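You operate a simulated robot arm through the tools that you are given. There is no shell and no other tool. Be economical: measure what you need, move in short steps, check, and stop when the job is done.

You run a simulated two-armed robot. Do the job below in one go: nothing can be reset, and whatever is moved stays where it is left.

TASK
Open the middle drawer under the trays, take the long bar mould and leave it in the inside of the middle drawer under the trays and shut the trays again. Then open the drawer under the tubs. Do these in the order given.

Only the result counts: the job must be done as asked and must still hold three seconds after the hand-in. Knocking over, shifting, dropping, spilling or breaking anything else fails it.

THE ROBOT
Two 7-joint arms with fingered hands on one trunk, on a base that drives. Base frame: it is fixed to the floor where the robot stands at the start and does not move with it; the origin is under the middle of the robot, x ahead of it, y to its left, z up; the surface under the hand at the start is at about z = 0.88. Readings come in m, rad, newtons and seconds.
The left shoulder is at the start at [0.07, 0.162, 1.046], the right one opposite. With the tool pointing down near the work surface each hand reaches from about 0.3 to 0.8 m from the robot's upright axis, wherever it stands, measured 20 degrees to its own side. Places, roughly: drawer under the tubs [-2.4, -1.1, 0.8]; inside of the middle drawer under the trays [0.9, 0, 0.4]; long bar mould (18x6x3 cm) [0.4, -1.2, 0.5]; middle drawer under the trays [0.8, 0, 0.5]. Payload 4 kg a hand.
Tool frame (each hand has its own): the origin (TCP) lies between the finger pads and is the grasp point; the fingertips stand 0.026 m ahead of it; z points along the fingers, y is the line along which they close. Largest opening 0.132 m; the body of the gripper starts 0.073 m behind the TCP. The gripper is a hand of 4 fingers: y runs from the thumb to the fingers, the wrist lies at [0, 0, -0.224] in the tool frame, and closing takes about 1.5 s.
Orientation is that of the tool frame in the base frame, as [roll, pitch, yaw] about the fixed x, y, z axes, in that order (R = Rz(yaw) Ry(pitch) Rx(roll)). With the fingers straight down and closing along the base's y, the tool's x points along the base's -x, its y along +y and its z along -z.

THE INTERFACE
- The arms move only by the tool arm_command. It takes "left_moves", "right_moves" or both (then of equal length, played together; a hand with none holds still); each is one flat list of numbers, 7 for each row, row after row: the opening, from 0 (shut) to 1 (fully open), then the shift along the tool's x, y, z in m, then the turn, a rotation vector about the tool's x, y, z in rad. In form: [claw, x, y, z, wx, wy, wz, claw, x, y, z, wx, wy, wz, ...]. A call has 1 to 8 rows; each row shifts and turns the commanded pose from where the row before left it, along the tool's axes as they then stand. Rows are played at 5 a second. More than 0.05 m and 0.15 rad between two rows, or a gripper value outside its range, and nothing of the call is played. A pose out of reach is approached as far as the arm can. The call stops where the force on the tool passes 40 N (or 10 N more than at its start, if that is more) or the arm is blocked; 0.2 s more then pass. The fingers move at their own pace (about 0.045 m/s each) and stop on an object; they squeeze with about 24 N. The grip force told is the motor's: it shows also when the fingers shut on nothing. Time passes only in rows, and 0.2 s behind the last, so rows that do not move let the fingers close. It gives the time, the measured TCP pose, the force on the tool (base axes), the opening and the grip force at its end, in the units of the frame above (readings bear some noise), with the torque about the TCP (base axes, N m) and any sound that the robot's microphone picked up.
- Cameras (640 x 400 px; columns grow to the right, rows downward): "scene" is now at [0.1292, 0, 1.2548]; the picture's right is [-0.01, -1.00, 0.00], its down [-0.73, 0.01, -0.68] and it looks along [0.68, -0.01, -0.73] (base axes); focal length 228 px, centre (320, 200). "left" rides on the left gripper at [-0.073, 0.006, -0.094] in its tool frame; the picture's right is [-0.08, -1.00, 0.00], its down [0.78, -0.06, -0.62] and it looks along [0.62, -0.05, 0.79] (tool axes); focal length 230 px, centre (320, 200). "right" rides on the right gripper at [0.073, 0.006, -0.094] in its tool frame; the picture's right is [-0.08, 1.00, 0.00], its down [-0.79, -0.06, -0.62] and it looks along [-0.61, -0.05, 0.79] (tool axes); focal length 230 px, centre (320, 200). There is no depth. A picture from a camera that has moved, and an enlarged one, comes with that camera's place and axes in the base frame and with its lens.
- get_image(camera): a new picture of that camera. The clock stands still meanwhile.
- move_column(by): slides the trunk up (or, below 0, down) by that many m; the arms and the scene camera ride with it, the base frame stays. It gives what a move gives, with no picture.
- roll_base(legs): drives the robot by 1 to 6 legs, each [ahead, left, turn to the left] in m, m and rad, along the robot's own axes; the way and the turn of a leg run together, so that a leg with both is an arc; at most 1.5 m and 3.142 rad a leg. The arms and the cameras ride along, it lands a little off, and it stops where it bumps. It gives what a move gives.
- preshape(shape, hand): the hand has 4 fingers and takes this shape, open, in about a second: jaw (thumb against the fingers, like two jaws); tri (thumb and two fingers); tip (a fingertip pinch); poke (one finger out to press); point (the index stretched); flat (the hand flat); cup (the hand cupped); fist (a fist). The gripper value then closes the fingers along that shape, each until it touches; the sizes above hold for jaw. It gives what a move gives, with no picture.
- pan_tilt(pan, tilt): turns the head with the scene camera to pan (to the left, within 1.501 rad either way) and tilt (down, from -0.506 to 1.204), counted from straight ahead of the robot. It gives what a move gives.
- inspect(camera, box): a new picture of the part [left, top, right, bottom] of that camera's present view, enlarged. The clock stands still meanwhile.
- sign_off(): hands the job in; it is judged then, once.

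Work in short steps. Places have to be worked out from the pictures, the camera data and where the tool is seen: move nearer, look again, correct. Check each grasp and each placing, and mend what went wrong. You have 165 turns and 118 pictures in all, those below and enlarged ones among them. Open the grippers and draw the arms clear of the work before you hand the job in, unless the task says otherwise; then end with one line.

The tools are called as name(argument=value, ...) on one line, values as JSON. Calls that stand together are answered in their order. arm_command: Moves the arms, as the interface text tells. Its arguments: {"type":"object","properties":{"left_moves":{"type":"array","items":{"type":"number"}},"right_moves":{"type":"array","items":{"type":"number"}}},"required":[]} The other tools are called the same way: move_column (by) slides the trunk up or down; preshape (shape, hand) gives the hand a shape; roll_base (legs) drives the base; pan_tilt (pan, tilt) turns the head that bears the scene camera; get_image (camera) takes a picture; inspect (camera, box) takes an enlarged picture of a part of a camera's view; sign_off () hands the job in.

At the start:

```text
time_s: 0.0
left_tcp_pos: [0.4355, 0.2114, 0.8543]
left_tcp_rot: [3.141, -0.002, 3.14]
left_ft_force: [-0.2, 0.8, 0.1]
left_wrist_torque: [0.0, 0.0, -0.02]
left_grip_width: 0.1316
left_grip_force: 0.0
left_shape: jaw
right_tcp_pos: [0.6184, -0.2578, 0.9634]
right_tcp_rot: [3.141, -0.001, 3.141]
right_ft_force: [-0.6, -0.2, -0.2]
right_wrist_torque: [0.02, 0.02, 0.01]
right_grip_width: 0.1315
right_grip_force: 0.1
right_shape: jaw
trunk travel left (down, up): [-0.525, 0.415]
robot x, y, heading: [-0.0014, -0.0021, 0.001]
head pan, tilt: [-0.014, 0.822]
```

scene: 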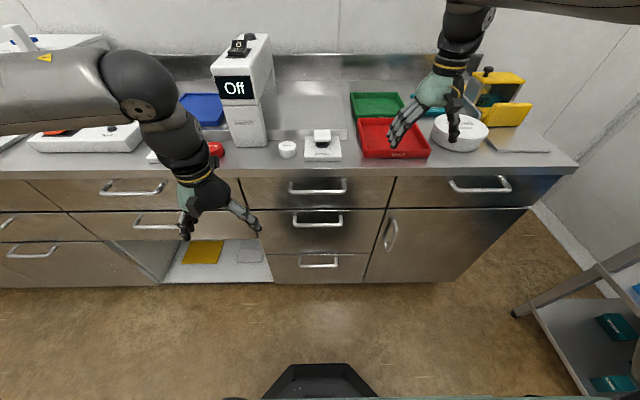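
right: 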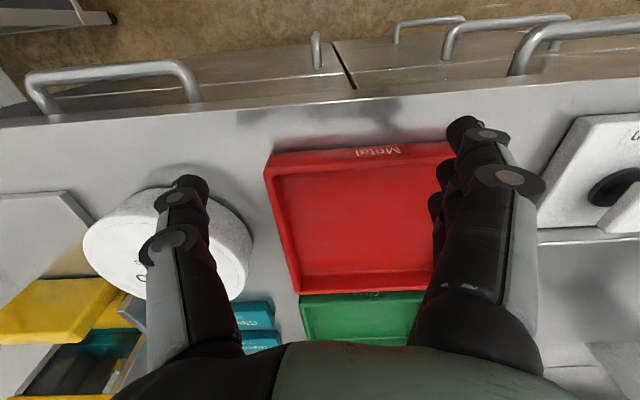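
left: 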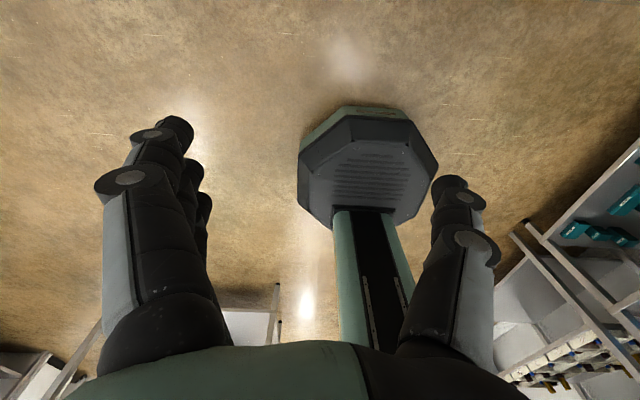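

I start by looking around: the rack to the right, where the bar mould should be.

pan_tilt(pan=-1.2, tilt=0.6)

get_image(camera="scene")

```text
time_s: 1.4
left_tcp_pos: [0.4358, 0.2117, 0.8536]
left_tcp_rot: [-3.141, 0.0, 3.141]
left_ft_force: [0.0, 0.5, 0.2]
left_wrist_torque: [-0.01, 0.01, 0.03]
left_grip_width: 0.1317
left_grip_force: 0.0
left_shape: jaw
right_tcp_pos: [0.6186, -0.2596, 0.963]
right_tcp_rot: [3.14, 0.0, -3.141]
right_ft_force: [0.1, -0.1, -0.7]
right_wrist_torque: [-0.01, -0.01, 0.02]
right_grip_width: 0.1317
right_grip_force: 0.0
right_shape: jaw
trunk travel left (down, up): [-0.525, 0.415]
robot x, y, heading: [-0.0006, -0.0025, -0.001]
head pan, tilt: [-1.201, 0.6]
```

```text
114 pictures are left
camera scene: at [0.0816, -0.0814, 1.2735], right [-0.93, -0.36, 0.0], down [-0.2, 0.53, -0.82], along [0.3, -0.77, -0.57], focal length 228 px, centre (320, 200)
```

scene: 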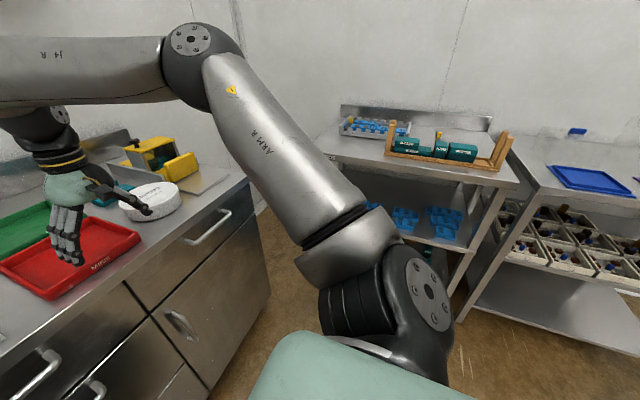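

The mould area is hidden by the arm; first task is the drawer. I back the base off so the hands clear the counter, then look at the drawers with the camera.

roll_base(legs=[[-0.35, 0, 0]])

pan_tilt(pan=0, tilt=0.6)

get_image(camera="scene")

```text
time_s: 3.6
left_tcp_pos: [0.0894, 0.2129, 0.854]
left_tcp_rot: [-3.142, 0.0, -3.134]
left_ft_force: [0.0, 0.4, -0.2]
left_wrist_torque: [0.01, -0.01, 0.03]
left_grip_width: 0.1317
left_grip_force: 0.0
left_shape: jaw
right_tcp_pos: [0.2763, -0.2556, 0.9622]
right_tcp_rot: [3.142, 0.002, -3.135]
right_ft_force: [0.2, 0.2, 0.3]
right_wrist_torque: [0.0, -0.01, 0.01]
right_grip_width: 0.1318
right_grip_force: 0.0
right_shape: jaw
trunk travel left (down, up): [-0.525, 0.415]
robot x, y, heading: [-0.3458, -0.0001, 0.01]
head pan, tilt: [-1.201, 0.6]
```

```text
time_s: 5.0
left_tcp_pos: [0.09, 0.213, 0.8536]
left_tcp_rot: [3.141, -0.001, -3.134]
left_ft_force: [-0.5, -0.6, 0.6]
left_wrist_torque: [-0.02, 0.01, -0.01]
left_grip_width: 0.1316
left_grip_force: 0.0
left_shape: jaw
right_tcp_pos: [0.2764, -0.2555, 0.963]
right_tcp_rot: [3.141, -0.001, -3.136]
right_ft_force: [-0.6, -0.4, -0.6]
right_wrist_torque: [-0.02, -0.03, 0.02]
right_grip_width: 0.1317
right_grip_force: 0.1
right_shape: jaw
trunk travel left (down, up): [-0.525, 0.415]
robot x, y, heading: [-0.3478, -0.002, 0.007]
head pan, tilt: [0.0, 0.6]
```

```text
113 pictures are left
camera scene: at [-0.2068, 0.0008, 1.2735], right [0.01, -1.0, 0.0], down [-0.57, 0.0, -0.82], along [0.82, 0.0, -0.57], focal length 228 px, centre (320, 200)
```

scene: 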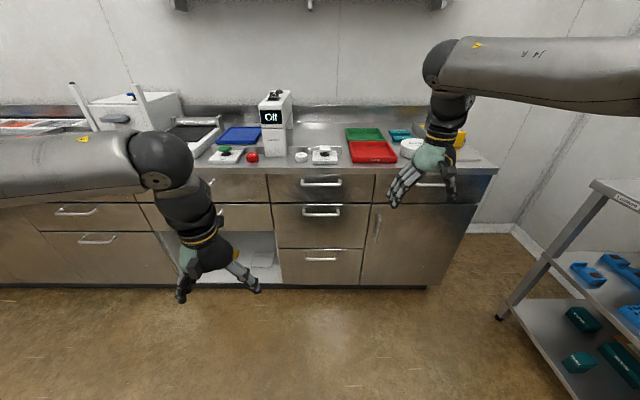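

Now I lower the trunk so the shoulders are near handle height and look at the middle handle nearly level.

move_column(by=-0.35)

inspect(camera="scene", box=[240, 80, 400, 180])

```text
time_s: 8.5
left_tcp_pos: [0.0896, 0.2131, 0.5027]
left_tcp_rot: [3.141, -0.001, -3.134]
left_ft_force: [-0.6, -0.2, -0.8]
left_wrist_torque: [-0.04, 0.02, 0.0]
left_grip_width: 0.1319
left_grip_force: 0.0
left_shape: jaw
right_tcp_pos: [0.2754, -0.257, 0.6136]
right_tcp_rot: [3.141, 0.0, -3.136]
right_ft_force: [-0.4, 0.8, -0.5]
right_wrist_torque: [0.02, -0.01, 0.0]
right_grip_width: 0.1315
right_grip_force: 0.0
right_shape: jaw
trunk travel left (down, up): [-0.175, 0.765]
robot x, y, heading: [-0.3446, 0.0014, 0.004]
head pan, tilt: [0.0, 0.6]
```

```text
4.00 times, centred on (320, 130) of scene
camera zoom: at [-0.207, 0.0008, 0.9235], right [0.01, -1.0, 0.0], down [-0.57, 0.0, -0.82], along [0.82, 0.01, -0.57], focal length 914 px, centre (320, 480)
```

zoom: 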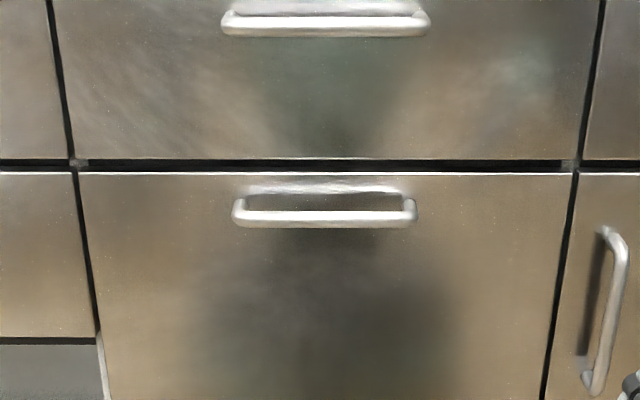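

Triangulating the two views puts the middle handle bar at about x 0.595, y 0, z 0.65. I bring the left hand forward and up a bit and begin to pitch it forward.

arm_command(left_moves=[1, -0.05, 0, -0.03, 0, 0, 0, 1, -0.05, 0, -0.03, 0, 0, 0, 1, -0.05, 0, -0.03, 0, 0, 0, 1, -0.04, 0, -0.03, 0, 0, 0, 1, 0, 0, 0, 0, -0.143, 0, 1, 0, 0, 0, 0, -0.143, 0, 1, 0, 0, 0, 0, -0.143, 0, 1, 0, 0, 0, 0, -0.143, 0])

arm_command(left_moves=[1, 0, 0, 0, 0, -0.143, 0, 1, 0, 0, 0, 0, -0.143, 0, 1, 0, 0, 0, 0, -0.143, 0, 1, 0, 0, 0, 0, -0.143, 0, 1, 0, 0, 0, 0, -0.143, 0, 1, 0, 0, 0, 0, -0.143, 0, 1, 0, 0, 0, 0, -0.141, 0])

```text
refused: row 1 steps farther than a row can; nothing moved
```

```text
time_s: 10.1
left_tcp_pos: [0.1724, 0.2046, 0.4946]
left_tcp_rot: [3.141, 0.999, -3.135]
left_ft_force: [0.0, 0.2, 0.2]
left_wrist_torque: [0.01, 0.03, 0.07]
left_grip_width: 0.1323
left_grip_force: 0.1
left_shape: jaw
left hand out of reach, approached as far as the arm can: row 4, 5, 6, 7
right_tcp_pos: [0.275, -0.2552, 0.6115]
right_tcp_rot: [3.141, -0.002, -3.135]
right_ft_force: [0.1, -1.2, 0.6]
right_wrist_torque: [0.0, 0.0, -0.03]
right_grip_width: 0.1318
right_grip_force: 0.0
right_shape: jaw
trunk travel left (down, up): [-0.175, 0.765]
robot x, y, heading: [-0.3453, -0.0004, 0.003]
head pan, tilt: [0.0, 0.6]
```

The translation rows were too long together, so only the turn ran. I now move forward and up along the tilted tool axes, and finish the pitch.

arm_command(left_moves=[1, -0.038, 0, 0.019, 0, 0, 0, 1, -0.038, 0, 0.019, 0, 0, 0, 1, -0.038, 0, 0.019, 0, 0, 0, 1, -0.038, 0, 0.019, 0, 0, 0, 1, -0.038, 0, 0.019, 0, 0, 0, 1, -0.038, 0, 0.019, 0, 0, 0, 1, 0, 0, 0, 0, -0.145, 0, 1, 0, 0, 0, 0, -0.145, 0])

arm_command(left_moves=[1, 0, 0, 0, 0, -0.145, 0, 1, 0, 0, 0, 0, -0.136, 0, 1, 0, 0, 0, 0, 0, -0.143, 1, 0, 0, 0, 0, 0, -0.143, 1, 0, 0, 0, 0, 0, -0.143])

```text
time_s: 11.9
left_tcp_pos: [0.393, 0.2066, 0.6248]
left_tcp_rot: [3.138, 1.291, -3.14]
left_ft_force: [0.5, -0.6, -0.8]
left_wrist_torque: [0.01, 0.04, -0.03]
left_grip_width: 0.132
left_grip_force: 0.1
left_shape: jaw
right_tcp_pos: [0.2762, -0.2568, 0.6123]
right_tcp_rot: [3.141, 0.001, -3.137]
right_ft_force: [0.1, 1.0, 0.6]
right_wrist_torque: [0.01, 0.0, 0.01]
right_grip_width: 0.1316
right_grip_force: 0.2
right_shape: jaw
trunk travel left (down, up): [-0.175, 0.765]
robot x, y, heading: [-0.345, -0.002, 0.006]
head pan, tilt: [0.0, 0.6]
```

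```text
time_s: 13.1
left_tcp_pos: [0.3922, 0.2067, 0.6242]
left_tcp_rot: [-1.572, 1.139, -1.565]
left_ft_force: [0.8, -0.3, 0.5]
left_wrist_torque: [-0.01, -0.01, 0.02]
left_grip_width: 0.1318
left_grip_force: 0.0
left_shape: jaw
right_tcp_pos: [0.2754, -0.2562, 0.6126]
right_tcp_rot: [-3.141, 0.001, -3.136]
right_ft_force: [0.1, 0.2, 0.4]
right_wrist_torque: [-0.01, 0.04, -0.05]
right_grip_width: 0.132
right_grip_force: 0.1
right_shape: jaw
trunk travel left (down, up): [-0.175, 0.765]
robot x, y, heading: [-0.3415, -0.0027, 0.008]
head pan, tilt: [0.0, 0.6]
```

Turn works; I continue the roll so the fingers close vertically.

arm_command(left_moves=[1, 0, 0, 0, 0, 0, -0.1425, 1, 0, 0, 0, 0, 0, -0.1425, 1, 0, 0, 0, 0, 0, -0.1425, 1, 0, 0, 0, 0, 0, -0.1425, 1, 0, 0, 0, 0, 0, -0.1425, 1, 0, 0, 0, 0, 0, -0.1425, 1, 0, 0, 0, 0, 0, -0.1425, 1, 0, 0, 0, 0, 0, -0.1425])

get_image(camera="left")

get_image(camera="scene")

```text
time_s: 14.9
left_tcp_pos: [0.3937, 0.2053, 0.6246]
left_tcp_rot: [-1.573, 0.001, -1.566]
left_ft_force: [-0.9, -0.2, 0.6]
left_wrist_torque: [0.02, -0.02, 0.02]
left_grip_width: 0.132
left_grip_force: 0.0
left_shape: jaw
right_tcp_pos: [0.276, -0.2553, 0.6123]
right_tcp_rot: [-3.141, -0.001, -3.135]
right_ft_force: [-0.6, -0.6, -0.1]
right_wrist_torque: [0.0, 0.01, 0.05]
right_grip_width: 0.1317
right_grip_force: 0.1
right_shape: jaw
trunk travel left (down, up): [-0.175, 0.765]
robot x, y, heading: [-0.3484, 0.0, 0.004]
head pan, tilt: [0.0, 0.6]
```

```text
111 pictures are left
camera left: at [0.2996, 0.2781, 0.6204], right [0.0, 0.08, 1.0], down [-0.61, -0.79, 0.06], along [0.79, -0.61, 0.05], focal length 230 px, centre (320, 200)
```

left: 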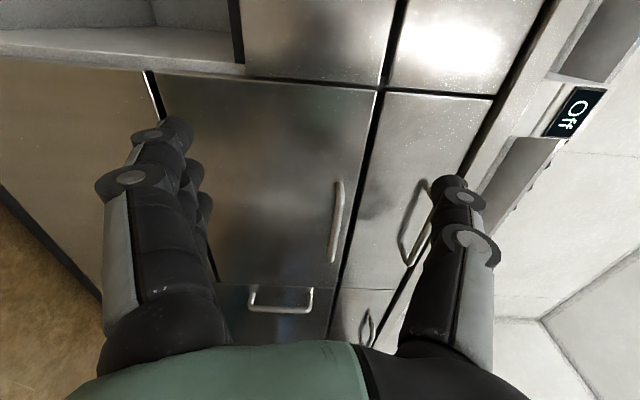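

```text
110 pictures are left
camera scene: at [-0.2069, 0.0008, 0.9235], right [0.01, -1.0, 0.0], down [-0.57, 0.0, -0.82], along [0.82, 0.01, -0.57], focal length 228 px, centre (320, 200)
```

scene: 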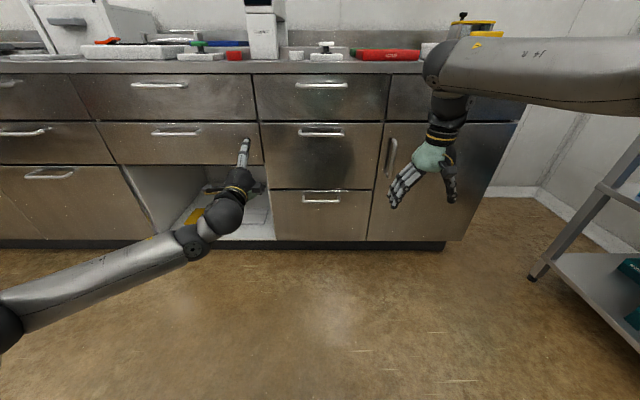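

The left view puts the handle bar around (0.60, 0, 0.66), agreeing with before. I drive the base ahead and to the right so the left hand lines up with the handle.

roll_base(legs=[[0, -0.205, 0], [0.12, 0, 0]])

arm_command(left_moves=[1, 0, -0.03, 0, 0, 0, 0])

get_image(camera="left")

get_image(camera="scene")

```text
time_s: 17.3
left_tcp_pos: [0.5147, -0.0013, 0.6243]
left_tcp_rot: [-1.573, 0.004, -1.563]
left_ft_force: [-0.5, -0.3, -0.5]
left_wrist_torque: [0.03, -0.02, 0.0]
left_grip_width: 0.1319
left_grip_force: 0.0
left_shape: jaw
right_tcp_pos: [0.3973, -0.4616, 0.6126]
right_tcp_rot: [-3.141, -0.003, -3.136]
right_ft_force: [-0.3, 0.3, 0.3]
right_wrist_torque: [-0.01, 0.03, 0.0]
right_grip_width: 0.1316
right_grip_force: 0.1
right_shape: jaw
trunk travel left (down, up): [-0.175, 0.765]
robot x, y, heading: [-0.2235, -0.2072, -0.001]
head pan, tilt: [0.0, 0.6]
```

```text
time_s: 17.7
left_tcp_pos: [0.5136, -0.0015, 0.6555]
left_tcp_rot: [-1.573, 0.006, -1.563]
left_ft_force: [0.1, -0.6, 0.3]
left_wrist_torque: [-0.04, 0.02, -0.01]
left_grip_width: 0.1321
left_grip_force: 0.0
left_shape: jaw
right_tcp_pos: [0.3978, -0.462, 0.6133]
right_tcp_rot: [-3.141, 0.0, -3.137]
right_ft_force: [0.7, -0.1, 0.8]
right_wrist_torque: [0.03, 0.03, 0.0]
right_grip_width: 0.1314
right_grip_force: 0.2
right_shape: jaw
trunk travel left (down, up): [-0.175, 0.765]
robot x, y, heading: [-0.2231, -0.2072, 0.008]
head pan, tilt: [0.0, 0.6]
```

```text
109 pictures are left
camera left: at [0.4207, 0.0719, 0.651], right [0.0, 0.07, 1.0], down [-0.61, -0.79, 0.06], along [0.79, -0.61, 0.04], focal length 230 px, centre (320, 200)
```

left: 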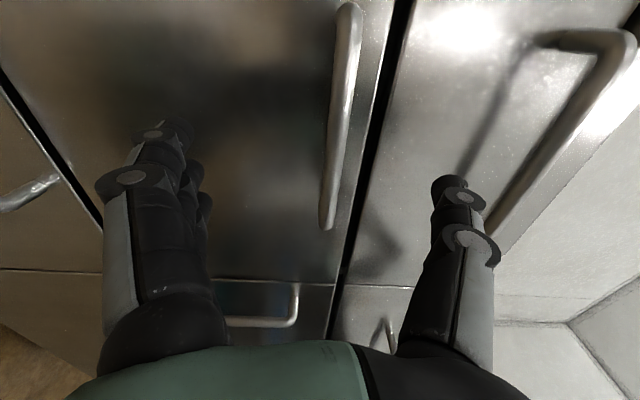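

```text
108 pictures are left
camera scene: at [-0.0856, -0.2054, 0.9234], right [0.01, -1.0, 0.0], down [-0.57, 0.0, -0.82], along [0.82, 0.01, -0.57], focal length 228 px, centre (320, 200)
```

scene: 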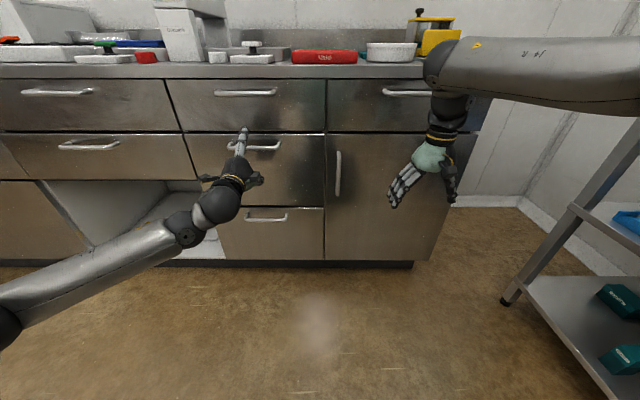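

Refined: bar at about x 0.58, z 0.667. I advance with open jaws, then close on the bar.

arm_command(left_moves=[1, 0, -0.01, 0.03, 0, 0, 0, 1, 0, 0, 0.035, 0, 0, 0])

get_image(camera="left")

```text
time_s: 18.3
left_tcp_pos: [0.5798, -0.0007, 0.6648]
left_tcp_rot: [-1.573, 0.004, -1.564]
left_ft_force: [-1.1, 0.8, 0.0]
left_wrist_torque: [-0.02, 0.02, 0.0]
left_grip_width: 0.1319
left_grip_force: 0.1
left_shape: jaw
right_tcp_pos: [0.3976, -0.4619, 0.6118]
right_tcp_rot: [3.141, -0.002, -3.137]
right_ft_force: [-0.3, 0.7, 0.0]
right_wrist_torque: [0.02, 0.02, 0.01]
right_grip_width: 0.1317
right_grip_force: 0.1
right_shape: jaw
trunk travel left (down, up): [-0.175, 0.765]
robot x, y, heading: [-0.2259, -0.2064, 0.011]
head pan, tilt: [0.0, 0.6]
```

```text
107 pictures are left
camera left: at [0.4864, 0.0727, 0.6602], right [0.0, 0.07, 1.0], down [-0.61, -0.79, 0.06], along [0.79, -0.61, 0.04], focal length 230 px, centre (320, 200)
```

left: 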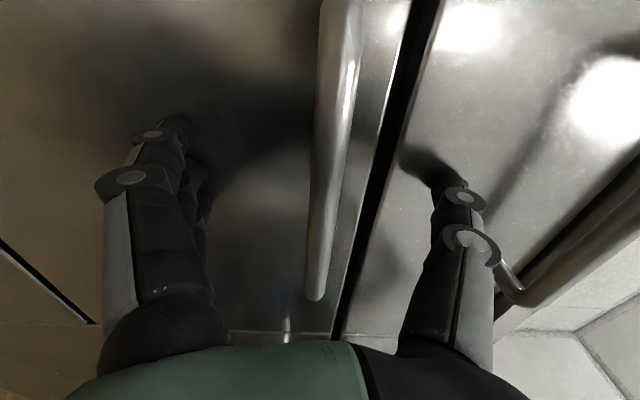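

The bar runs through the grasp point. Closing the fingers on it.

arm_command(left_moves=[0, 0, 0, 0, 0, 0, 0, 0, 0, 0, 0, 0, 0, 0, 0, 0, 0, 0, 0, 0, 0, 0, 0, 0, 0, 0, 0, 0, 0, 0, 0, 0, 0, 0, 0, 0, 0, 0, 0, 0, 0, 0, 0, 0, 0, 0, 0, 0, 0, 0, 0, 0, 0, 0, 0, 0])

```text
time_s: 20.1
left_tcp_pos: [0.5773, -0.0004, 0.6695]
left_tcp_rot: [-1.565, 0.001, -1.564]
left_ft_force: [0.6, -0.1, 23.6]
left_wrist_torque: [0.02, 0.13, -0.02]
left_grip_width: 0.0036
left_grip_force: 24.6
left_shape: jaw
right_tcp_pos: [0.3962, -0.4621, 0.6144]
right_tcp_rot: [-3.142, 0.002, -3.136]
right_ft_force: [-0.2, -0.6, 0.7]
right_wrist_torque: [0.01, 0.02, 0.0]
right_grip_width: 0.1318
right_grip_force: 0.0
right_shape: jaw
trunk travel left (down, up): [-0.175, 0.765]
robot x, y, heading: [-0.2247, -0.2085, 0.007]
head pan, tilt: [0.0, 0.6]
```

The opening reads only 4 mm and there is an upward force of 24 N, so I look before pulling.

get_image(camera="left")

inspect(camera="scene", box=[180, 100, 340, 200])

```text
106 pictures are left
camera left: at [0.4846, 0.0724, 0.6652], right [-0.01, 0.08, 1.0], down [-0.61, -0.79, 0.06], along [0.79, -0.61, 0.05], focal length 230 px, centre (320, 200)
```

left: 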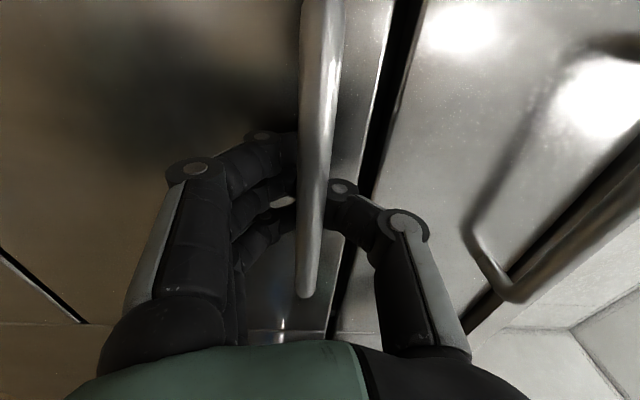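

```text
4.00 times, centred on (260, 150) of scene
camera zoom: at [-0.088, -0.2061, 0.9241], right [0.01, -1.0, 0.0], down [-0.56, 0.0, -0.83], along [0.83, 0.01, -0.56], focal length 914 px, centre (560, 400)
```

zoom: 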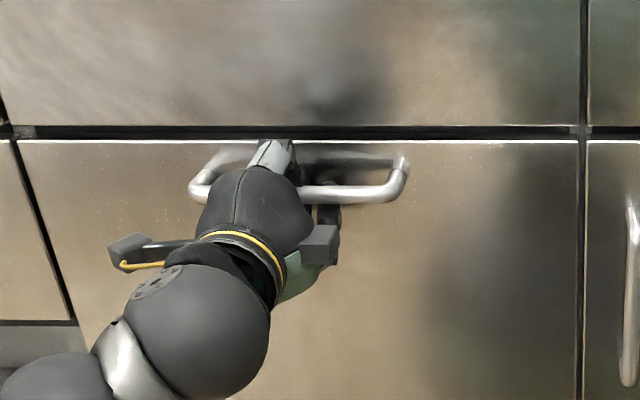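

The fingers have hooked around behind the bar, so pulling will work. I pull by backing the base 0.1 m first.

roll_base(legs=[[-0.1, 0, 0]])

get_image(camera="scene")

```text
time_s: 21.3
left_tcp_pos: [0.4771, 0.0007, 0.6696]
left_tcp_rot: [-1.567, 0.001, -1.564]
left_ft_force: [1.0, 0.9, 21.7]
left_wrist_torque: [0.03, 0.17, 0.02]
left_grip_width: 0.0031
left_grip_force: 24.1
left_shape: jaw
right_tcp_pos: [0.2949, -0.4632, 0.6144]
right_tcp_rot: [3.142, 0.002, -3.135]
right_ft_force: [0.3, -0.5, -0.4]
right_wrist_torque: [0.01, 0.01, 0.03]
right_grip_width: 0.1317
right_grip_force: 0.2
right_shape: jaw
trunk travel left (down, up): [-0.175, 0.765]
robot x, y, heading: [-0.3255, -0.2106, 0.006]
head pan, tilt: [0.0, 0.6]
```

```text
104 pictures are left
camera scene: at [-0.1878, -0.2065, 0.9239], right [0.01, -1.0, 0.0], down [-0.56, 0.0, -0.83], along [0.83, 0.01, -0.56], focal length 228 px, centre (320, 200)
```

scene: 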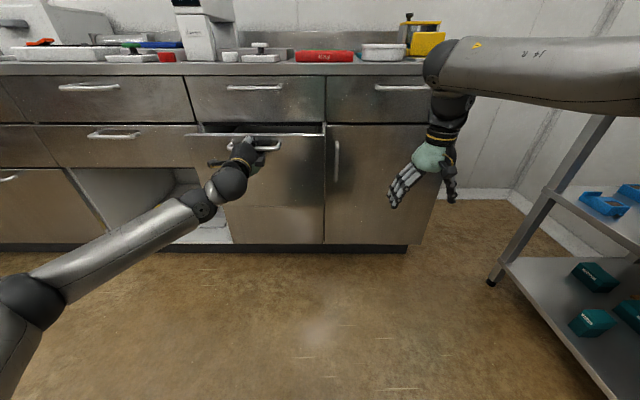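

The drawer is coming open. I pull on by another 0.22 m.

roll_base(legs=[[-0.22, 0, 0]])

get_image(camera="scene")

```text
time_s: 23.0
left_tcp_pos: [0.2522, -0.0006, 0.6706]
left_tcp_rot: [-1.565, 0.0, -1.561]
left_ft_force: [-0.1, 7.3, 19.5]
left_wrist_torque: [-0.03, 0.19, -0.03]
left_grip_width: 0.003
left_grip_force: 24.5
left_shape: jaw
right_tcp_pos: [0.0716, -0.4646, 0.6135]
right_tcp_rot: [-3.141, 0.005, -3.134]
right_ft_force: [0.2, 0.7, 0.4]
right_wrist_torque: [0.01, -0.02, 0.02]
right_grip_width: 0.1318
right_grip_force: 0.1
right_shape: jaw
trunk travel left (down, up): [-0.175, 0.765]
robot x, y, heading: [-0.5454, -0.2117, 0.003]
head pan, tilt: [0.0, 0.6]
```

```text
103 pictures are left
camera scene: at [-0.4118, -0.2075, 0.9239], right [0.01, -1.0, 0.0], down [-0.56, 0.0, -0.83], along [0.83, 0.01, -0.56], focal length 228 px, centre (320, 200)
```

scene: 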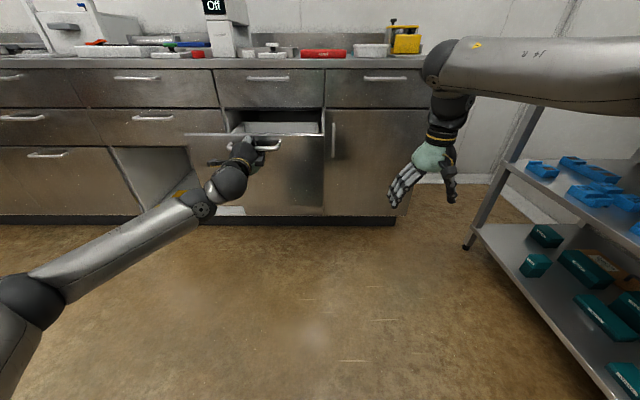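

Open about 0.32 m. I release the handle.

arm_command(left_moves=[1, 0, 0, 0, 0, 0, 0, 1, 0, 0, 0, 0, 0, 0, 1, 0, 0, 0, 0, 0, 0, 1, 0, 0, 0, 0, 0, 0, 1, 0, 0, 0, 0, 0, 0, 1, 0, 0, 0, 0, 0, 0, 1, 0, 0, 0, 0, 0, 0, 1, 0, 0, 0, 0, 0, 0])

roll_base(legs=[[-0.15, 0, 0]])

pan_tilt(pan=-0.6, tilt=0.5)

get_image(camera="scene")

```text
time_s: 24.8
left_tcp_pos: [0.2555, -0.0002, 0.6676]
left_tcp_rot: [-1.569, 0.0, -1.561]
left_ft_force: [-0.6, 0.5, -0.3]
left_wrist_torque: [0.01, 0.02, 0.02]
left_grip_width: 0.132
left_grip_force: 0.0
left_shape: jaw
right_tcp_pos: [0.0723, -0.4644, 0.6131]
right_tcp_rot: [-3.14, 0.001, -3.135]
right_ft_force: [-0.4, 0.9, 0.4]
right_wrist_torque: [-0.04, 0.01, -0.03]
right_grip_width: 0.1319
right_grip_force: 0.1
right_shape: jaw
trunk travel left (down, up): [-0.175, 0.765]
robot x, y, heading: [-0.5466, -0.2077, 0.011]
head pan, tilt: [0.0, 0.6]
```

```text
time_s: 26.2
left_tcp_pos: [0.1062, 0.0002, 0.6677]
left_tcp_rot: [-1.567, 0.0, -1.56]
left_ft_force: [-0.1, 0.4, 0.4]
left_wrist_torque: [0.01, 0.01, 0.0]
left_grip_width: 0.1319
left_grip_force: 0.0
left_shape: jaw
right_tcp_pos: [-0.0756, -0.4644, 0.6141]
right_tcp_rot: [-3.14, 0.001, -3.134]
right_ft_force: [0.1, 0.3, 0.1]
right_wrist_torque: [0.0, 0.0, 0.01]
right_grip_width: 0.1322
right_grip_force: 0.0
right_shape: jaw
trunk travel left (down, up): [-0.175, 0.765]
robot x, y, heading: [-0.6938, -0.2125, 0.012]
head pan, tilt: [0.0, 0.6]
```

```text
time_s: 27.2
left_tcp_pos: [0.1066, -0.0006, 0.6673]
left_tcp_rot: [-1.571, 0.0, -1.559]
left_ft_force: [0.7, -0.6, 0.1]
left_wrist_torque: [0.02, -0.01, -0.03]
left_grip_width: 0.1321
left_grip_force: 0.1
left_shape: jaw
right_tcp_pos: [-0.0755, -0.4638, 0.6126]
right_tcp_rot: [3.141, -0.001, -3.134]
right_ft_force: [0.8, 0.3, -0.1]
right_wrist_torque: [0.01, 0.01, -0.03]
right_grip_width: 0.1322
right_grip_force: 0.1
right_shape: jaw
trunk travel left (down, up): [-0.175, 0.765]
robot x, y, heading: [-0.6978, -0.2132, 0.008]
head pan, tilt: [-0.6, 0.499]
```

```text
102 pictures are left
camera scene: at [-0.5716, -0.2597, 0.9325], right [-0.56, -0.83, 0.0], down [-0.4, 0.27, -0.88], along [0.73, -0.49, -0.48], focal length 228 px, centre (320, 200)
```

scene: 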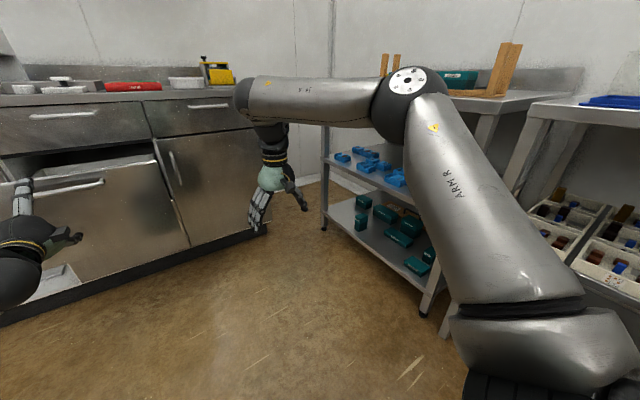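

The moulds (blue) sit on the rack's middle shelf on the right. I check the space to the right of the robot before turning.

pan_tilt(pan=-1.5, tilt=0.4)

get_image(camera="scene")

```text
time_s: 28.4
left_tcp_pos: [0.1056, 0.0005, 0.6665]
left_tcp_rot: [-1.57, 0.0, -1.561]
left_ft_force: [0.4, 0.1, -0.1]
left_wrist_torque: [0.01, 0.02, -0.01]
left_grip_width: 0.1319
left_grip_force: 0.0
left_shape: jaw
right_tcp_pos: [-0.0757, -0.4635, 0.6129]
right_tcp_rot: [3.141, 0.0, -3.133]
right_ft_force: [0.6, 0.1, 0.2]
right_wrist_torque: [-0.01, -0.01, -0.02]
right_grip_width: 0.1317
right_grip_force: 0.1
right_shape: jaw
trunk travel left (down, up): [-0.175, 0.765]
robot x, y, heading: [-0.6951, -0.2122, 0.008]
head pan, tilt: [-1.499, 0.4]
```

```text
101 pictures are left
camera scene: at [-0.6396, -0.3013, 0.9417], right [-1.0, -0.08, 0.0], down [-0.03, 0.39, -0.92], along [0.07, -0.92, -0.39], focal length 228 px, centre (320, 200)
```

scene: 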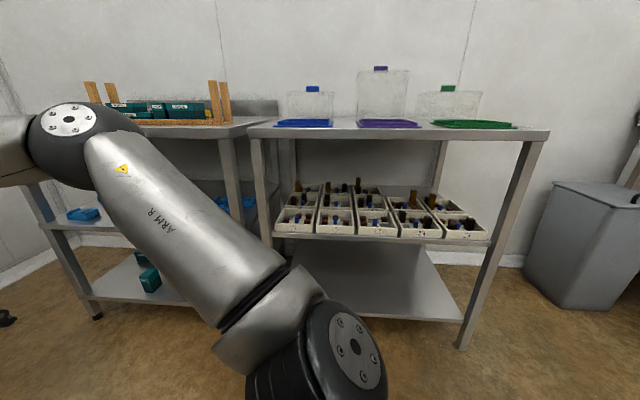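

The rack's front edge is at y≈-1.0, spanning about x -0.1 to 0.48. I move left for room, turn right 90° and look.

roll_base(legs=[[0, 0.3, 0], [0, 0, -1.57]])

pan_tilt(pan=0.5, tilt=0.4)

get_image(camera="scene")

```text
time_s: 34.3
left_tcp_pos: [-0.5031, -0.7174, 0.6671]
left_tcp_rot: [-1.569, 0.0, 3.134]
left_ft_force: [-0.2, -0.1, -0.3]
left_wrist_torque: [-0.03, 0.01, 0.02]
left_grip_width: 0.1319
left_grip_force: 0.0
left_shape: jaw
right_tcp_pos: [-0.9626, -0.5274, 0.612]
right_tcp_rot: [3.141, -0.001, 1.562]
right_ft_force: [0.2, 0.7, 0.1]
right_wrist_torque: [-0.02, -0.02, 0.02]
right_grip_width: 0.1316
right_grip_force: 0.1
right_shape: jaw
trunk travel left (down, up): [-0.175, 0.765]
robot x, y, heading: [-0.7013, 0.0891, -1.585]
head pan, tilt: [-1.499, 0.4]
```

```text
time_s: 36.2
left_tcp_pos: [-0.5033, -0.7165, 0.6675]
left_tcp_rot: [-1.569, 0.0, 3.134]
left_ft_force: [0.1, 0.2, 0.2]
left_wrist_torque: [0.05, 0.01, 0.03]
left_grip_width: 0.1316
left_grip_force: 0.1
left_shape: jaw
right_tcp_pos: [-0.9622, -0.5276, 0.6118]
right_tcp_rot: [3.14, 0.0, 1.562]
right_ft_force: [0.0, 0.2, -0.4]
right_wrist_torque: [-0.03, -0.01, -0.03]
right_grip_width: 0.1318
right_grip_force: 0.1
right_shape: jaw
trunk travel left (down, up): [-0.175, 0.765]
robot x, y, heading: [-0.6994, 0.0877, -1.576]
head pan, tilt: [0.499, 0.4]
```

```text
100 pictures are left
camera scene: at [-0.6568, -0.042, 0.9417], right [-0.88, -0.47, 0.0], down [-0.18, 0.34, -0.92], along [0.43, -0.81, -0.39], focal length 228 px, centre (320, 200)
```

scene: 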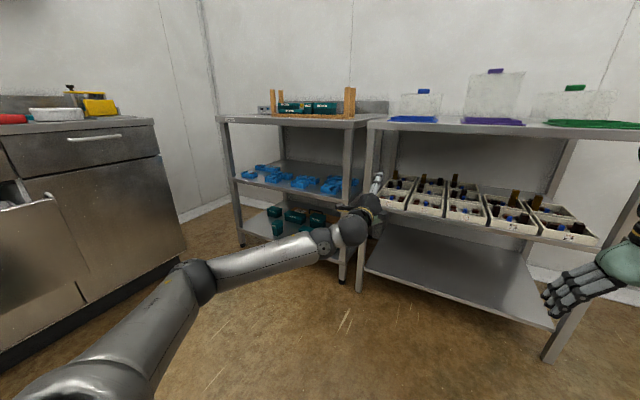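

I zoom in on the blue moulds to find the long bar mould.

inspect(camera="scene", box=[225, 140, 385, 240])

```text
4.00 times, centred on (305, 190) of scene
camera zoom: at [-0.6568, -0.042, 0.9417], right [-0.88, -0.47, 0.0], down [-0.18, 0.34, -0.92], along [0.43, -0.81, -0.39], focal length 914 px, centre (380, 240)
```

zoom: 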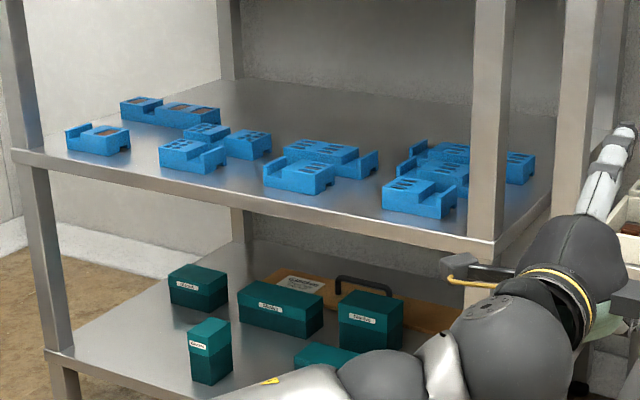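

The long mould is the rear-left one, near (0.40, -1.25), with the shelf at z≈0.50 and others in front. I retract the left hand, pitch it downwards, then drive up to look closer.

arm_command(left_moves=[1, 0, 0, -0.05, 0, 0, 0, 1, 0, 0, -0.05, 0, 0, 0, 1, 0, 0, -0.05, 0, 0, 0, 1, 0, 0, -0.05, 0, 0, 0, 1, 0, 0, -0.03, 0, 0, 0])

roll_base(legs=[[0.35, 0, 0], [0, 0.5, 0]])

get_image(camera="scene")

```text
time_s: 37.4
left_tcp_pos: [-0.4971, -0.4919, 0.6662]
left_tcp_rot: [-1.57, -0.001, 3.128]
left_ft_force: [0.2, -0.1, 0.6]
left_wrist_torque: [-0.01, 0.03, -0.06]
left_grip_width: 0.1318
left_grip_force: 0.1
left_shape: jaw
left hand out of reach, approached as far as the arm can: row 5
right_tcp_pos: [-0.9626, -0.5272, 0.6132]
right_tcp_rot: [3.141, -0.001, 1.561]
right_ft_force: [1.1, 0.8, 0.2]
right_wrist_torque: [-0.01, -0.01, 0.02]
right_grip_width: 0.1317
right_grip_force: 0.1
right_shape: jaw
trunk travel left (down, up): [-0.175, 0.765]
robot x, y, heading: [-0.6972, 0.0924, -1.576]
head pan, tilt: [0.499, 0.4]
```

```text
time_s: 42.2
left_tcp_pos: [-0.0057, -0.85, 0.6671]
left_tcp_rot: [-1.569, 0.0, 3.121]
left_ft_force: [-0.5, 1.1, -0.1]
left_wrist_torque: [0.01, 0.0, -0.03]
left_grip_width: 0.1322
left_grip_force: 0.1
left_shape: jaw
right_tcp_pos: [-0.4723, -0.8809, 0.6117]
right_tcp_rot: [-3.141, 0.0, 1.555]
right_ft_force: [-0.2, 0.3, -0.4]
right_wrist_torque: [0.02, 0.01, 0.03]
right_grip_width: 0.1319
right_grip_force: 0.0
right_shape: jaw
trunk travel left (down, up): [-0.175, 0.765]
robot x, y, heading: [-0.2072, -0.2652, -1.58]
head pan, tilt: [0.499, 0.4]
```

```text
98 pictures are left
camera scene: at [-0.1631, -0.3981, 0.9417], right [-0.89, -0.46, 0.0], down [-0.18, 0.34, -0.92], along [0.43, -0.82, -0.39], focal length 228 px, centre (320, 200)
```

scene: 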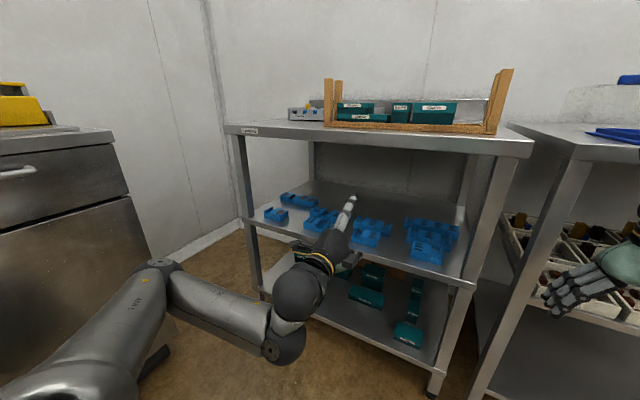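

The right hand would enter the bin table if I advance, so I draw it back, and I pitch the left hand downward at the same time.

arm_command(right_moves=[1, 0.05, 0, 0, 0, 0, 0, 1, 0.05, 0, 0, 0, 0, 0, 1, 0.05, 0, 0, 0, 0, 0, 1, 0.05, 0, 0, 0, 0, 0, 1, 0.04, 0, 0, 0, 0, 0, 1, 0, 0, 0, 0, 0, 0, 1, 0, 0, 0, 0, 0, 0, 1, 0, 0, 0, 0, 0, 0], left_moves=[1, 0, 0, 0, -0.1428, 0, 0, 1, 0, 0, 0, -0.1428, 0, 0, 1, 0, 0, 0, -0.1428, 0, 0, 1, 0, 0, 0, -0.1428, 0, 0, 1, 0, 0, 0, -0.1428, 0, 0, 1, 0, 0, 0, -0.1428, 0, 0, 1, 0, 0, 0, -0.1428, 0, 0, 1, 0, 0, 0, -0.1428, 0, 0])

inspect(camera="scene", box=[220, 160, 380, 260])

```text
time_s: 44.0
left_tcp_pos: [-0.0182, -0.9769, 0.5506]
left_tcp_rot: [-2.71, 0.0, 3.122]
left_ft_force: [0.8, -0.1, 0.1]
left_wrist_torque: [-0.03, 0.03, 0.02]
left_grip_width: 0.1321
left_grip_force: 0.0
left_shape: jaw
left hand out of reach, approached as far as the arm can: row 1, 5, 6, 7, 8
right_tcp_pos: [-0.4703, -0.6407, 0.6126]
right_tcp_rot: [3.142, -0.001, 1.555]
right_ft_force: [0.9, -0.2, -0.7]
right_wrist_torque: [0.0, 0.0, 0.01]
right_grip_width: 0.1319
right_grip_force: 0.0
right_shape: jaw
trunk travel left (down, up): [-0.175, 0.765]
robot x, y, heading: [-0.2039, -0.2648, -1.581]
head pan, tilt: [0.499, 0.4]
```

```text
4.00 times, centred on (300, 210) of scene
camera zoom: at [-0.1634, -0.3981, 0.9416], right [-0.89, -0.46, 0.0], down [-0.18, 0.34, -0.92], along [0.43, -0.82, -0.39], focal length 914 px, centre (400, 160)
```

zoom: 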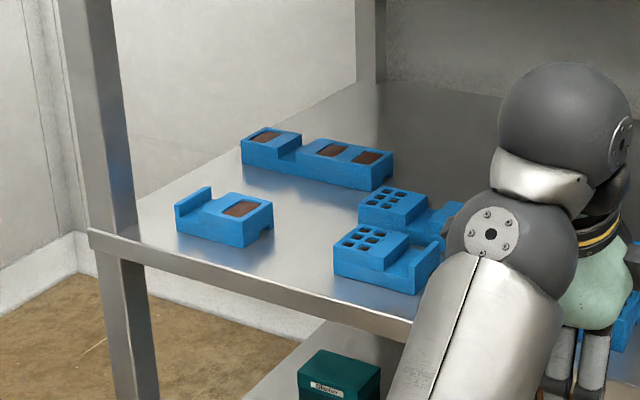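

The long mould is clear now: centre about (0.40, -1.26), lying along x, top at z 0.53. The left hand came close to the rack, so I back the base off and lower the trunk fully so the forearm can pass under the rack top (lip ≈0.83).

roll_base(legs=[[-0.2, 0, 0]])

move_column(by=-0.15)

get_image(camera="scene")

```text
time_s: 45.6
left_tcp_pos: [-0.0142, -0.7711, 0.5518]
left_tcp_rot: [-2.709, -0.001, 3.125]
left_ft_force: [-0.7, 0.4, 0.0]
left_wrist_torque: [0.02, 0.02, 0.0]
left_grip_width: 0.132
left_grip_force: 0.1
left_shape: jaw
right_tcp_pos: [-0.4667, -0.4356, 0.6118]
right_tcp_rot: [3.141, -0.001, 1.556]
right_ft_force: [1.1, -1.2, -0.1]
right_wrist_torque: [0.0, 0.01, 0.0]
right_grip_width: 0.1318
right_grip_force: 0.0
right_shape: jaw
trunk travel left (down, up): [-0.175, 0.765]
robot x, y, heading: [-0.2006, -0.0597, -1.583]
head pan, tilt: [0.499, 0.4]
```

```text
time_s: 47.4
left_tcp_pos: [-0.014, -0.7717, 0.4014]
left_tcp_rot: [-2.709, 0.001, 3.124]
left_ft_force: [0.4, -0.3, 0.7]
left_wrist_torque: [0.01, 0.01, 0.0]
left_grip_width: 0.1319
left_grip_force: 0.0
left_shape: jaw
right_tcp_pos: [-0.4673, -0.4351, 0.4618]
right_tcp_rot: [-3.141, 0.0, 1.555]
right_ft_force: [-0.3, 0.0, 0.3]
right_wrist_torque: [-0.01, 0.01, 0.01]
right_grip_width: 0.1316
right_grip_force: 0.1
right_shape: jaw
trunk travel left (down, up): [-0.025, 0.915]
robot x, y, heading: [-0.2039, -0.0586, -1.586]
head pan, tilt: [0.499, 0.4]
```

```text
96 pictures are left
camera scene: at [-0.16, -0.1929, 0.7918], right [-0.89, -0.47, 0.0], down [-0.18, 0.34, -0.92], along [0.43, -0.82, -0.39], focal length 228 px, centre (320, 200)
```

scene: 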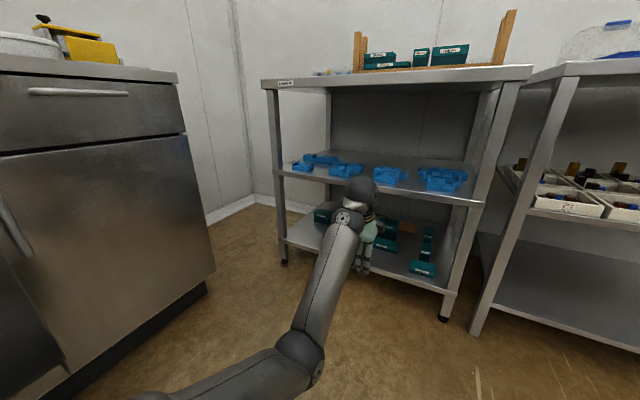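

The arm is extended with the hand hanging low and forearm coming from below – good. I raise the hand, make it vertical and draw it back a bit.

arm_command(left_moves=[1, 0, -0.0189, -0.0409, 0, 0, 0, 1, 0, -0.0189, -0.0409, 0, 0, 0, 1, 0, -0.0189, -0.0409, 0, 0, 0, 1, 0, -0.0189, -0.0409, 0, 0, 0, 1, 0, 0.04, -0.02, -0.144, 0, 0, 1, 0, 0.04, 0, -0.144, 0, 0, 1, 0, 0, 0, -0.144, 0, 0])

get_image(camera="scene")

```text
time_s: 49.0
left_tcp_pos: [-0.0094, -0.7944, 0.549]
left_tcp_rot: [-3.139, -0.003, 3.123]
left_ft_force: [0.2, -0.4, 1.6]
left_wrist_torque: [-0.03, 0.01, 0.01]
left_grip_width: 0.1321
left_grip_force: 0.1
left_shape: jaw
left hand out of reach, approached as far as the arm can: row 1, 2, 3, 4, 5, 6
right_tcp_pos: [-0.4676, -0.4356, 0.4612]
right_tcp_rot: [3.141, -0.001, 1.555]
right_ft_force: [0.4, -0.2, 0.2]
right_wrist_torque: [-0.01, 0.01, 0.0]
right_grip_width: 0.132
right_grip_force: 0.0
right_shape: jaw
trunk travel left (down, up): [-0.025, 0.915]
robot x, y, heading: [-0.2025, -0.061, -1.586]
head pan, tilt: [0.499, 0.4]
```

```text
95 pictures are left
camera scene: at [-0.16, -0.1926, 0.7917], right [-0.89, -0.47, 0.0], down [-0.18, 0.34, -0.92], along [0.43, -0.82, -0.39], focal length 228 px, centre (320, 200)
```

scene: 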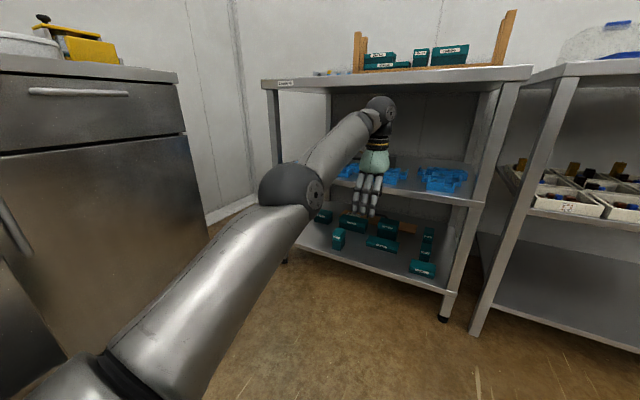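

The wrist geometry will fit under the lip if the hand leans about 0.5–0.6 rad sideways. I lean it (wrist toward -x) and retract it so I can drive past the open drawer.

arm_command(left_moves=[1, 0, 0.045, 0, 0, -0.14, 0, 1, 0, 0.045, 0, 0, -0.14, 0, 1, 0, 0.045, 0, 0, -0.14, 0, 1, 0, 0.045, 0, 0, -0.14, 0, 1, 0, 0.045, 0, 0, 0, 0, 1, 0, 0.045, 0, 0, 0, 0])

```text
time_s: 50.4
left_tcp_pos: [-0.0391, -0.78, 0.5869]
left_tcp_rot: [-3.135, 0.561, 3.123]
left_ft_force: [0.4, -0.1, 0.3]
left_wrist_torque: [0.0, -0.02, 0.01]
left_grip_width: 0.1321
left_grip_force: 0.1
left_shape: jaw
left hand out of reach, approached as far as the arm can: row 1, 2, 3, 4, 5, 6
right_tcp_pos: [-0.4665, -0.4352, 0.461]
right_tcp_rot: [-3.141, 0.0, 1.554]
right_ft_force: [-0.6, 0.0, 0.3]
right_wrist_torque: [-0.01, 0.0, -0.04]
right_grip_width: 0.1315
right_grip_force: 0.1
right_shape: jaw
trunk travel left (down, up): [-0.025, 0.915]
robot x, y, heading: [-0.2005, -0.0614, -1.588]
head pan, tilt: [0.499, 0.4]
```

The lean is reached but the retraction was limited. I try retracting alone.

arm_command(left_moves=[1, 0, 0.045, 0, 0, 0, 0, 1, 0, 0.045, 0, 0, 0, 0, 1, 0, 0.045, 0, 0, 0, 0, 1, 0, 0.045, 0, 0, 0, 0])

get_image(camera="scene")

```text
time_s: 51.4
left_tcp_pos: [-0.0391, -0.7795, 0.5876]
left_tcp_rot: [-3.135, 0.56, 3.124]
left_ft_force: [-0.4, -0.1, 0.0]
left_wrist_torque: [0.0, -0.01, 0.0]
left_grip_width: 0.1321
left_grip_force: 0.1
left_shape: jaw
left hand out of reach, approached as far as the arm can: row 1, 2, 3, 4
right_tcp_pos: [-0.4667, -0.4364, 0.4619]
right_tcp_rot: [-3.142, -0.001, 1.555]
right_ft_force: [0.0, 0.0, 0.3]
right_wrist_torque: [-0.01, 0.02, 0.02]
right_grip_width: 0.1317
right_grip_force: 0.0
right_shape: jaw
trunk travel left (down, up): [-0.025, 0.915]
robot x, y, heading: [-0.2034, -0.0612, -1.584]
head pan, tilt: [0.499, 0.4]
```

```text
94 pictures are left
camera scene: at [-0.16, -0.1929, 0.7917], right [-0.89, -0.47, 0.0], down [-0.18, 0.34, -0.92], along [0.43, -0.82, -0.39], focal length 228 px, centre (320, 200)
```

scene: 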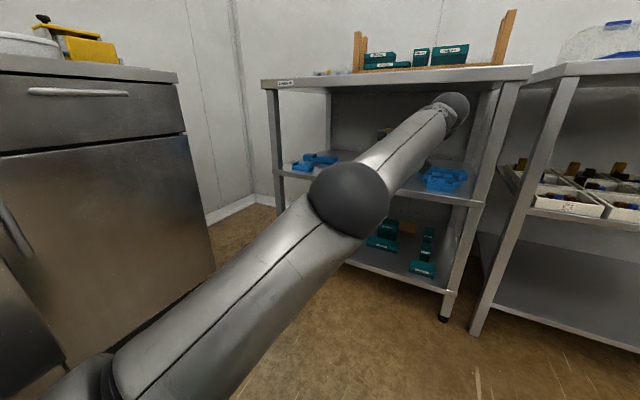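

The hand's position is limited in this posture but orientation is right, so I'll position with base and trunk. I step left, then ahead, so the hand enters the rack mouth at z≈0.587 (tips ≈0.55), and check.

roll_base(legs=[[0, 0.12, 0], [0.2, 0, 0]])

pan_tilt(pan=0.45, tilt=0.2)

get_image(camera="scene")

get_image(camera="left")

```text
time_s: 53.8
left_tcp_pos: [0.0784, -0.981, 0.5873]
left_tcp_rot: [-3.134, 0.56, 3.126]
left_ft_force: [0.9, -0.5, -1.3]
left_wrist_torque: [0.02, -0.04, 0.0]
left_grip_width: 0.1319
left_grip_force: 0.0
left_shape: jaw
right_tcp_pos: [-0.3494, -0.6401, 0.4608]
right_tcp_rot: [3.142, 0.0, 1.559]
right_ft_force: [-0.2, 0.1, 0.7]
right_wrist_torque: [0.02, 0.02, -0.01]
right_grip_width: 0.132
right_grip_force: 0.0
right_shape: jaw
trunk travel left (down, up): [-0.025, 0.915]
robot x, y, heading: [-0.0879, -0.2643, -1.585]
head pan, tilt: [0.499, 0.4]
```

```text
time_s: 54.5
left_tcp_pos: [0.0782, -0.9811, 0.5881]
left_tcp_rot: [-3.135, 0.559, 3.126]
left_ft_force: [0.3, -0.9, 0.9]
left_wrist_torque: [-0.03, -0.01, -0.01]
left_grip_width: 0.1321
left_grip_force: 0.0
left_shape: jaw
right_tcp_pos: [-0.3492, -0.6387, 0.4621]
right_tcp_rot: [-3.14, -0.002, 1.559]
right_ft_force: [-0.2, -0.5, 0.2]
right_wrist_torque: [0.01, -0.01, -0.01]
right_grip_width: 0.1318
right_grip_force: 0.1
right_shape: jaw
trunk travel left (down, up): [-0.025, 0.915]
robot x, y, heading: [-0.0826, -0.2609, -1.584]
head pan, tilt: [0.45, 0.201]
```

```text
93 pictures are left
camera scene: at [-0.0467, -0.398, 0.8102], right [-0.91, -0.42, 0.0], down [-0.08, 0.18, -0.98], along [0.42, -0.89, -0.2], focal length 228 px, centre (320, 200)
```

scene: 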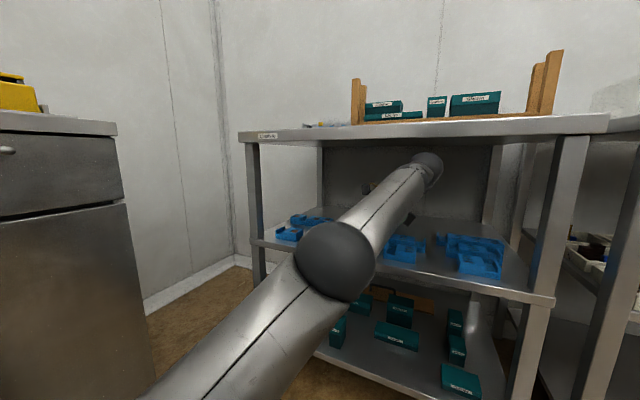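

```text
92 pictures are left
camera left: at [0.0927, -0.9753, 0.7062], right [0.05, -1.0, 0.05], down [-0.99, -0.04, 0.11], along [-0.1, -0.05, -0.99], focal length 230 px, centre (320, 200)
```

left: 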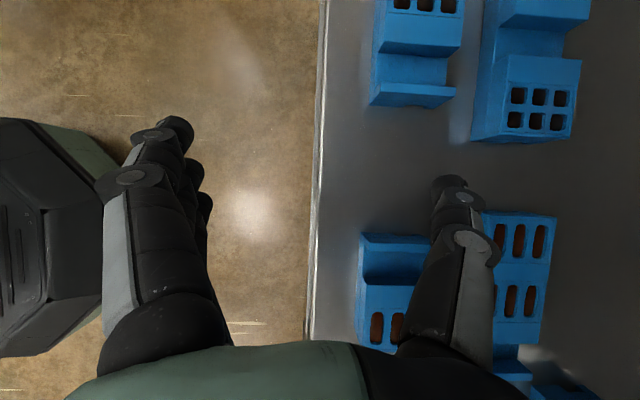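

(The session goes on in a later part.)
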